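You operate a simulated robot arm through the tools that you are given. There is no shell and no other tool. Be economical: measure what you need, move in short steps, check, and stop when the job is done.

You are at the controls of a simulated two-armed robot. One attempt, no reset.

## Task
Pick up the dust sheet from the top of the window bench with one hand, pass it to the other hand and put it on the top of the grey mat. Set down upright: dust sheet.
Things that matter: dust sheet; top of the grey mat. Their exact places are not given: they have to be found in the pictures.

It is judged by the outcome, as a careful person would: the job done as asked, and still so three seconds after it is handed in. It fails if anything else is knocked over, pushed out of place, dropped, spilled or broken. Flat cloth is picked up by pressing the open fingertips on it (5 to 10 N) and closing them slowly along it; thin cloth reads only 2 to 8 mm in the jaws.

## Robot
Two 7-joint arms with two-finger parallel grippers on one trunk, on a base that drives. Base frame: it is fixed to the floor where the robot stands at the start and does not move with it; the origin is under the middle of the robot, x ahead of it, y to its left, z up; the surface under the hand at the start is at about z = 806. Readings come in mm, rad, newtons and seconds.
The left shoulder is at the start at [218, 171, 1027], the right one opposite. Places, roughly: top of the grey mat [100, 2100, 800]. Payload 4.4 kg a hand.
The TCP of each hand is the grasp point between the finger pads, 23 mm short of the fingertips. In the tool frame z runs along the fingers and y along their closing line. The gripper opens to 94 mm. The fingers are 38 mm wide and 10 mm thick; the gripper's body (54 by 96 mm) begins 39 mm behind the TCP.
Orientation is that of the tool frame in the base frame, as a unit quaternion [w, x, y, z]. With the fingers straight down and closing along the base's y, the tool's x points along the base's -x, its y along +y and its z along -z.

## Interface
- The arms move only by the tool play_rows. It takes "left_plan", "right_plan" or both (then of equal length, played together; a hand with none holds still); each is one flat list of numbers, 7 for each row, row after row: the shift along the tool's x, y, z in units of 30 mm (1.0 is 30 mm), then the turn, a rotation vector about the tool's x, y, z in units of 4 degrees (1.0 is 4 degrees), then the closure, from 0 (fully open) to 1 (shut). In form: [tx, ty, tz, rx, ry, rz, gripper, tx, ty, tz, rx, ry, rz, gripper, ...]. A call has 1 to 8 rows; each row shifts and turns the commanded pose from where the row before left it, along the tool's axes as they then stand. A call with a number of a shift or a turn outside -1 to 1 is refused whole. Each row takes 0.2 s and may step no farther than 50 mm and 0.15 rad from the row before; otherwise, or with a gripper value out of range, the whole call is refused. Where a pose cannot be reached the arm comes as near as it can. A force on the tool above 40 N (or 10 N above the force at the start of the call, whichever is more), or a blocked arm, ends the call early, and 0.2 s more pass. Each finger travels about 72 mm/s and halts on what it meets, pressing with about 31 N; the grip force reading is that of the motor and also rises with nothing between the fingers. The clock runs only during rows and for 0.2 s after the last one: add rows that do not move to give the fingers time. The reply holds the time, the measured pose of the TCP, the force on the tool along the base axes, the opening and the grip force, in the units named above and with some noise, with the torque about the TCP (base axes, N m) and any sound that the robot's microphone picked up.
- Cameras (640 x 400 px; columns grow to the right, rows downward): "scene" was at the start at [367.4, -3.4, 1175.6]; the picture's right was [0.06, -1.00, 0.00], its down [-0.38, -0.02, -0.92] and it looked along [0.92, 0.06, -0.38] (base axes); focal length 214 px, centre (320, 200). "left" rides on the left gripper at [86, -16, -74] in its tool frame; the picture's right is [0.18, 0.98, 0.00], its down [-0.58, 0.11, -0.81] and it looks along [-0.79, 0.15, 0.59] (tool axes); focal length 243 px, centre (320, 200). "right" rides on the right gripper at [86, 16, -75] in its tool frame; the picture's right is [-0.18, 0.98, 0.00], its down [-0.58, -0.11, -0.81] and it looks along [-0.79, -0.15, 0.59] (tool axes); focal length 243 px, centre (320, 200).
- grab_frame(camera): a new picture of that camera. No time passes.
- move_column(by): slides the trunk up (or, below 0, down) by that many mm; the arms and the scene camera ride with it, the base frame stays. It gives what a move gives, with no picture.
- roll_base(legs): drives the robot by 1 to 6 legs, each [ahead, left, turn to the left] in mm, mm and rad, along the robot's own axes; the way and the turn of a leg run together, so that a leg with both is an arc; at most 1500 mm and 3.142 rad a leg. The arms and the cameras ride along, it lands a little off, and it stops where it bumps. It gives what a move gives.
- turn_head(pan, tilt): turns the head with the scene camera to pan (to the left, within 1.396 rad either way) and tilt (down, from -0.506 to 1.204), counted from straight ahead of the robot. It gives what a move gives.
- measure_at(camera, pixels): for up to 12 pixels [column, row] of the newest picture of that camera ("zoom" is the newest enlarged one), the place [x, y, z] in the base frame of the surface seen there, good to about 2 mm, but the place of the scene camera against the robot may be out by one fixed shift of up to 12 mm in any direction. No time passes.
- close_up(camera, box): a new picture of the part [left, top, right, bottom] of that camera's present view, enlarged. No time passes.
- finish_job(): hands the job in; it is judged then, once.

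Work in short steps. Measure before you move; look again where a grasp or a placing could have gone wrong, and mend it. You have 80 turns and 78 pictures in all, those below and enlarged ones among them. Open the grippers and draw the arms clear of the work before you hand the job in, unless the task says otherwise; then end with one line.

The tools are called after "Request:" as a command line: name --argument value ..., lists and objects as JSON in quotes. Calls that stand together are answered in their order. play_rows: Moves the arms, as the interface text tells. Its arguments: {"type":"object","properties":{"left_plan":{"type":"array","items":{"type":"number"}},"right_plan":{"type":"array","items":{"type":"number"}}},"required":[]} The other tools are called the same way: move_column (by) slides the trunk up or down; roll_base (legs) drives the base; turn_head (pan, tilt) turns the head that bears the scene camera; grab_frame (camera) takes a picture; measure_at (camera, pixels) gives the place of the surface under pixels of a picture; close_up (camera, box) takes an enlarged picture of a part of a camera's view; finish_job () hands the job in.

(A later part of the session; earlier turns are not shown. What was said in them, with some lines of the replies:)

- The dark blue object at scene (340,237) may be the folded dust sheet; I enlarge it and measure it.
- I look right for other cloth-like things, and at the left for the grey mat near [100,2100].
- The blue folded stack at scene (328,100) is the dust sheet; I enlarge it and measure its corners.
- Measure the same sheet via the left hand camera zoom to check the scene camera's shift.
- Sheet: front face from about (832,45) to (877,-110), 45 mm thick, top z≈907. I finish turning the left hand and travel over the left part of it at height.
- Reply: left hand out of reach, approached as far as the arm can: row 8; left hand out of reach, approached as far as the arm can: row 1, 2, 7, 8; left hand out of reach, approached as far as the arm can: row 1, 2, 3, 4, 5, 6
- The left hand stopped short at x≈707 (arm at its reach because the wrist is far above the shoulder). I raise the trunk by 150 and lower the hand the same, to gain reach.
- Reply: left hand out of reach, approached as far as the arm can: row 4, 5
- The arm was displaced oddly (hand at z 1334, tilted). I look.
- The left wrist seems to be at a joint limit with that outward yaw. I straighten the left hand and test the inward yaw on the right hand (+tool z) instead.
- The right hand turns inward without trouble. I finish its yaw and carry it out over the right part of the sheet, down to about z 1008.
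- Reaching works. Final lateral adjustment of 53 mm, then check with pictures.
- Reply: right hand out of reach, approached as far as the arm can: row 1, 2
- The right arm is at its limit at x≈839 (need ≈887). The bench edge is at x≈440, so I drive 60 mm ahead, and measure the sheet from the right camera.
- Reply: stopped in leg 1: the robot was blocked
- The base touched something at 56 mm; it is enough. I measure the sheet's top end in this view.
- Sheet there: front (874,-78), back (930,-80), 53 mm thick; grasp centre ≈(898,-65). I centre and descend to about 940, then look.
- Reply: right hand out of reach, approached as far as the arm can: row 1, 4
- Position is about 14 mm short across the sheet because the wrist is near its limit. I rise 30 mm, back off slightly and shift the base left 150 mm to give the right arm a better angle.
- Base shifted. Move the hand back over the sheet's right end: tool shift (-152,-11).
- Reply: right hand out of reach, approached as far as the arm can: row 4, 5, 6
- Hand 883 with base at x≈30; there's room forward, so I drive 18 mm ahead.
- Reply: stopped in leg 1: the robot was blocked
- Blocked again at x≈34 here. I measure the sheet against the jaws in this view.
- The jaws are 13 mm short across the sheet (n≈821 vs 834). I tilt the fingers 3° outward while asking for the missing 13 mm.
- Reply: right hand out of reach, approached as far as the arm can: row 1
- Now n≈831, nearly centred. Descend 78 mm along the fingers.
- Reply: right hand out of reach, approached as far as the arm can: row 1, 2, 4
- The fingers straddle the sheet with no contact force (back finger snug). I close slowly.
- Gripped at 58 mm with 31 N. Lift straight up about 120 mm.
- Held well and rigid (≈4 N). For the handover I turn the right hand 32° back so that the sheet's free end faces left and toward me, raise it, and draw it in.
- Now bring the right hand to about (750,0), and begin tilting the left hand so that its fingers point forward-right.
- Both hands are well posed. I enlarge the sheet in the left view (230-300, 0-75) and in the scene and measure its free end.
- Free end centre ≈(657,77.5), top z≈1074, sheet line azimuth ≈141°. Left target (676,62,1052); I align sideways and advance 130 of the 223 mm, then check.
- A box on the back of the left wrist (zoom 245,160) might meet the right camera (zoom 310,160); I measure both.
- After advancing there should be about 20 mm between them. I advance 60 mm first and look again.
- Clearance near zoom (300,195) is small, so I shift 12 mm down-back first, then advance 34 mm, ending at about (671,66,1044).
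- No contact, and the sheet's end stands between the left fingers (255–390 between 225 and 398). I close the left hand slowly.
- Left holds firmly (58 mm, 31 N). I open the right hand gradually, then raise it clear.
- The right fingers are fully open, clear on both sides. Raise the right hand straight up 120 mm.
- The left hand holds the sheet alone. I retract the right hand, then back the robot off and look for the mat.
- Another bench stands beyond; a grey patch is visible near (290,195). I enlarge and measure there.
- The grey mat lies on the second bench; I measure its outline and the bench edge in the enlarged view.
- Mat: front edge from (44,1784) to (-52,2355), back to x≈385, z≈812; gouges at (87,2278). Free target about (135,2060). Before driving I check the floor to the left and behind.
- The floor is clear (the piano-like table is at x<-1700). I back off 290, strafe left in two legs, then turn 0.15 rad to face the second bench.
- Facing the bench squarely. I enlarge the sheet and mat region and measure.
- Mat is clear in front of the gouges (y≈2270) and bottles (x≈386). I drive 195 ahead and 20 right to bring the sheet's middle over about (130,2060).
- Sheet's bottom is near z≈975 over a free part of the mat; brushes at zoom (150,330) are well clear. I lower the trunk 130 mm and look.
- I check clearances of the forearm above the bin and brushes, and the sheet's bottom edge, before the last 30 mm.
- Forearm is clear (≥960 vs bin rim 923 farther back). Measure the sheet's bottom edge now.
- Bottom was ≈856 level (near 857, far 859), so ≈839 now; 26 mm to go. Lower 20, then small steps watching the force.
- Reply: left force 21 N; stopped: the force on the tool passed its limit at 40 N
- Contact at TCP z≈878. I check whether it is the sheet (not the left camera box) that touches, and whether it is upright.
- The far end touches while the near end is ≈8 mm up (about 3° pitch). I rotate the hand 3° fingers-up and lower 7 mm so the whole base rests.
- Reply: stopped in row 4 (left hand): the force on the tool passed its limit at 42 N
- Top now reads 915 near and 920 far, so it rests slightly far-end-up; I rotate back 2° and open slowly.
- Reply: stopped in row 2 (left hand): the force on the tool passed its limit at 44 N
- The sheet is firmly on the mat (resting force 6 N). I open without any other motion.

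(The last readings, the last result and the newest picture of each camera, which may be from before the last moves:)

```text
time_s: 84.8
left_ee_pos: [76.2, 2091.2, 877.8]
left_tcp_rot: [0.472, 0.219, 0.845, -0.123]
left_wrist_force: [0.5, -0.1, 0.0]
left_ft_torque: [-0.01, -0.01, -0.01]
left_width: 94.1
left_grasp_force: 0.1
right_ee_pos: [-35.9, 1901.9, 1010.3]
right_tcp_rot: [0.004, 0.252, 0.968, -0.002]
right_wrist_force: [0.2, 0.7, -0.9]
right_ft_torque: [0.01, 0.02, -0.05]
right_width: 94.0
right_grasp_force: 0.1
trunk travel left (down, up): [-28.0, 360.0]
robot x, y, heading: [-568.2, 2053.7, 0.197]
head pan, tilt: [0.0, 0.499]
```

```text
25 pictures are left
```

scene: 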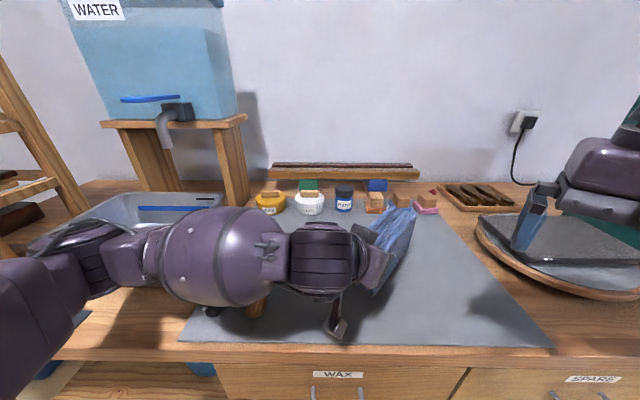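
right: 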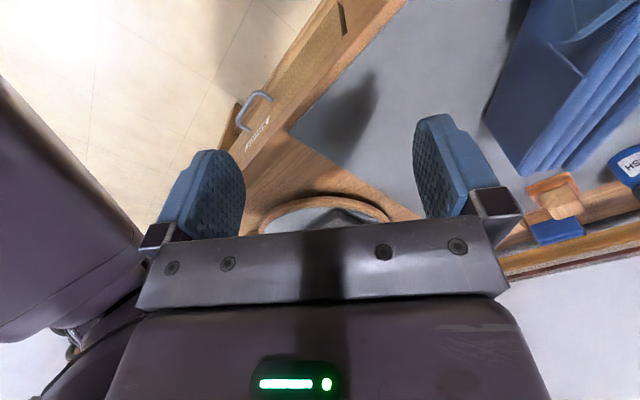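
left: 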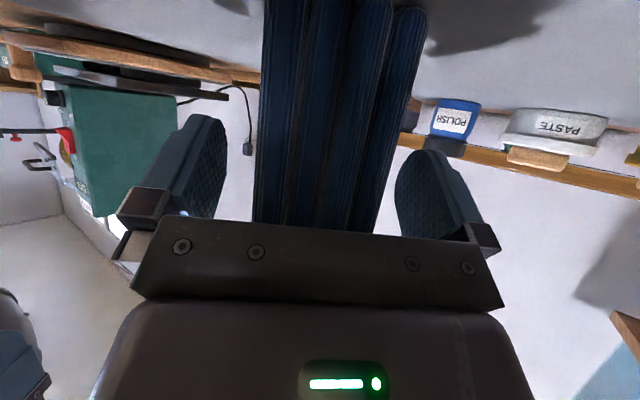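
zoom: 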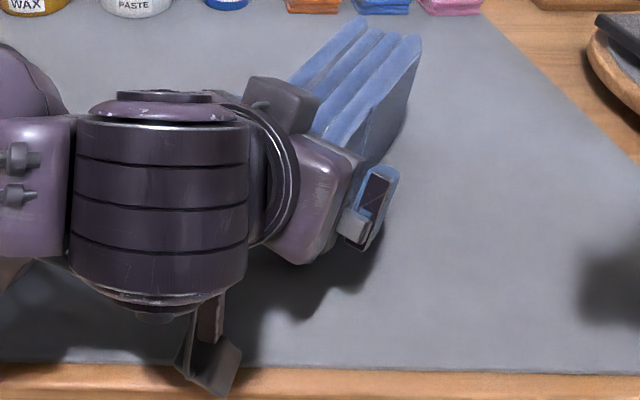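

Released and standing. Both fingers are clear; I back the left hand out along its fingers.

Request:
play_rows --left_plan '[0, 0, -0.5, 0, 0, 0, 0, 0, 0, -0.7, 0, 0, 0, 0, 0, 0, -0.8, 0, 0, 0, 0, 0, 0, -0.8, 0, 0, 0, 0, 0, 0, -0.8, 0, 0, 0, 0, 0, 0, -0.8, 0, 0, 0, 0]'

Request:
move_column --by 100

Request:
grab_frame --camera "scene"

```text
time_s: 86.2
left_ee_pos: [18.1, 2126.9, 920.9]
left_tcp_rot: [0.471, 0.219, 0.846, -0.124]
left_wrist_force: [0.9, 0.7, 0.4]
left_ft_torque: [-0.03, 0.03, -0.04]
left_width: 93.9
left_grasp_force: 0.0
left hand out of reach, approached as far as the arm can: row 5, 6
right_ee_pos: [-31.5, 1902.9, 1009.2]
right_tcp_rot: [0.002, 0.251, 0.968, -0.001]
right_wrist_force: [0.3, 1.2, -0.2]
right_ft_torque: [0.0, 0.03, 0.01]
right_width: 94.0
right_grasp_force: 0.1
trunk travel left (down, up): [-28.0, 360.0]
robot x, y, heading: [-563.0, 2054.9, 0.194]
head pan, tilt: [0.0, 0.499]
```

```text
time_s: 87.5
left_ee_pos: [19.4, 2127.0, 1018.8]
left_tcp_rot: [0.468, 0.219, 0.847, -0.125]
left_wrist_force: [0.8, -0.7, -0.3]
left_ft_torque: [0.02, -0.01, -0.04]
left_width: 94.1
left_grasp_force: 0.1
right_ee_pos: [-29.7, 1903.4, 1106.0]
right_tcp_rot: [0.001, 0.251, 0.968, -0.003]
right_wrist_force: [0.5, 0.2, -1.0]
right_ft_torque: [-0.03, 0.01, 0.02]
right_width: 94.2
right_grasp_force: 0.1
trunk travel left (down, up): [-128.0, 260.0]
robot x, y, heading: [-565.8, 2056.3, 0.194]
head pan, tilt: [0.0, 0.499]
```

```text
24 pictures are left
```

scene: 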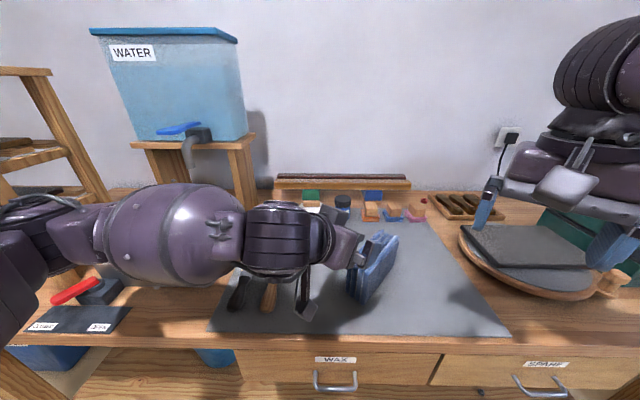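

The sheet stands on the mat and both hands are above everything. I back the robot off 300 mm and take a final look.

Request:
roll_base --legs '[[-300, 0, 0]]'

Request:
close_up --camera "scene" --box '[240, 160, 464, 300]'

Request:
grab_frame --camera "scene"

```text
time_s: 89.5
left_ee_pos: [-266.9, 2071.9, 1021.3]
left_tcp_rot: [0.47, 0.218, 0.846, -0.123]
left_wrist_force: [-0.3, -0.3, 0.2]
left_ft_torque: [0.02, 0.01, 0.03]
left_width: 94.2
left_grasp_force: 0.0
right_ee_pos: [-315.7, 1846.2, 1108.2]
right_tcp_rot: [0.002, 0.252, 0.968, -0.001]
right_wrist_force: [-0.3, -0.3, 0.7]
right_ft_torque: [0.01, -0.02, 0.04]
right_width: 93.8
right_grasp_force: 0.0
trunk travel left (down, up): [-128.0, 260.0]
robot x, y, heading: [-852.0, 2001.0, 0.197]
head pan, tilt: [0.0, 0.499]
```

```text
2.86 times, centred on (352, 230) of scene
```

zoom: 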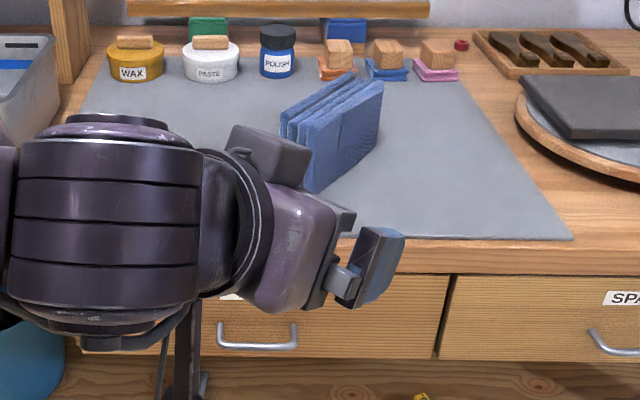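

```text
22 pictures are left
```

scene: 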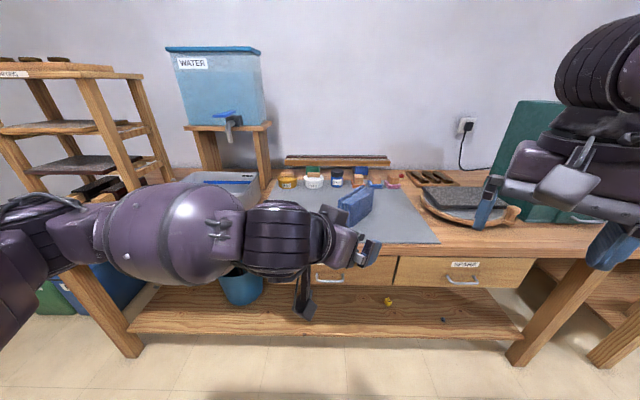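

The dust sheet stands upright on the grey mat, nothing else has been disturbed, and both hands are open and clear. I hand the job in.

Request:
finish_job

```text
The job is handed in.
```

The dust sheet was picked up with the right hand, passed to the left hand, and now stands upright on the grey mat.
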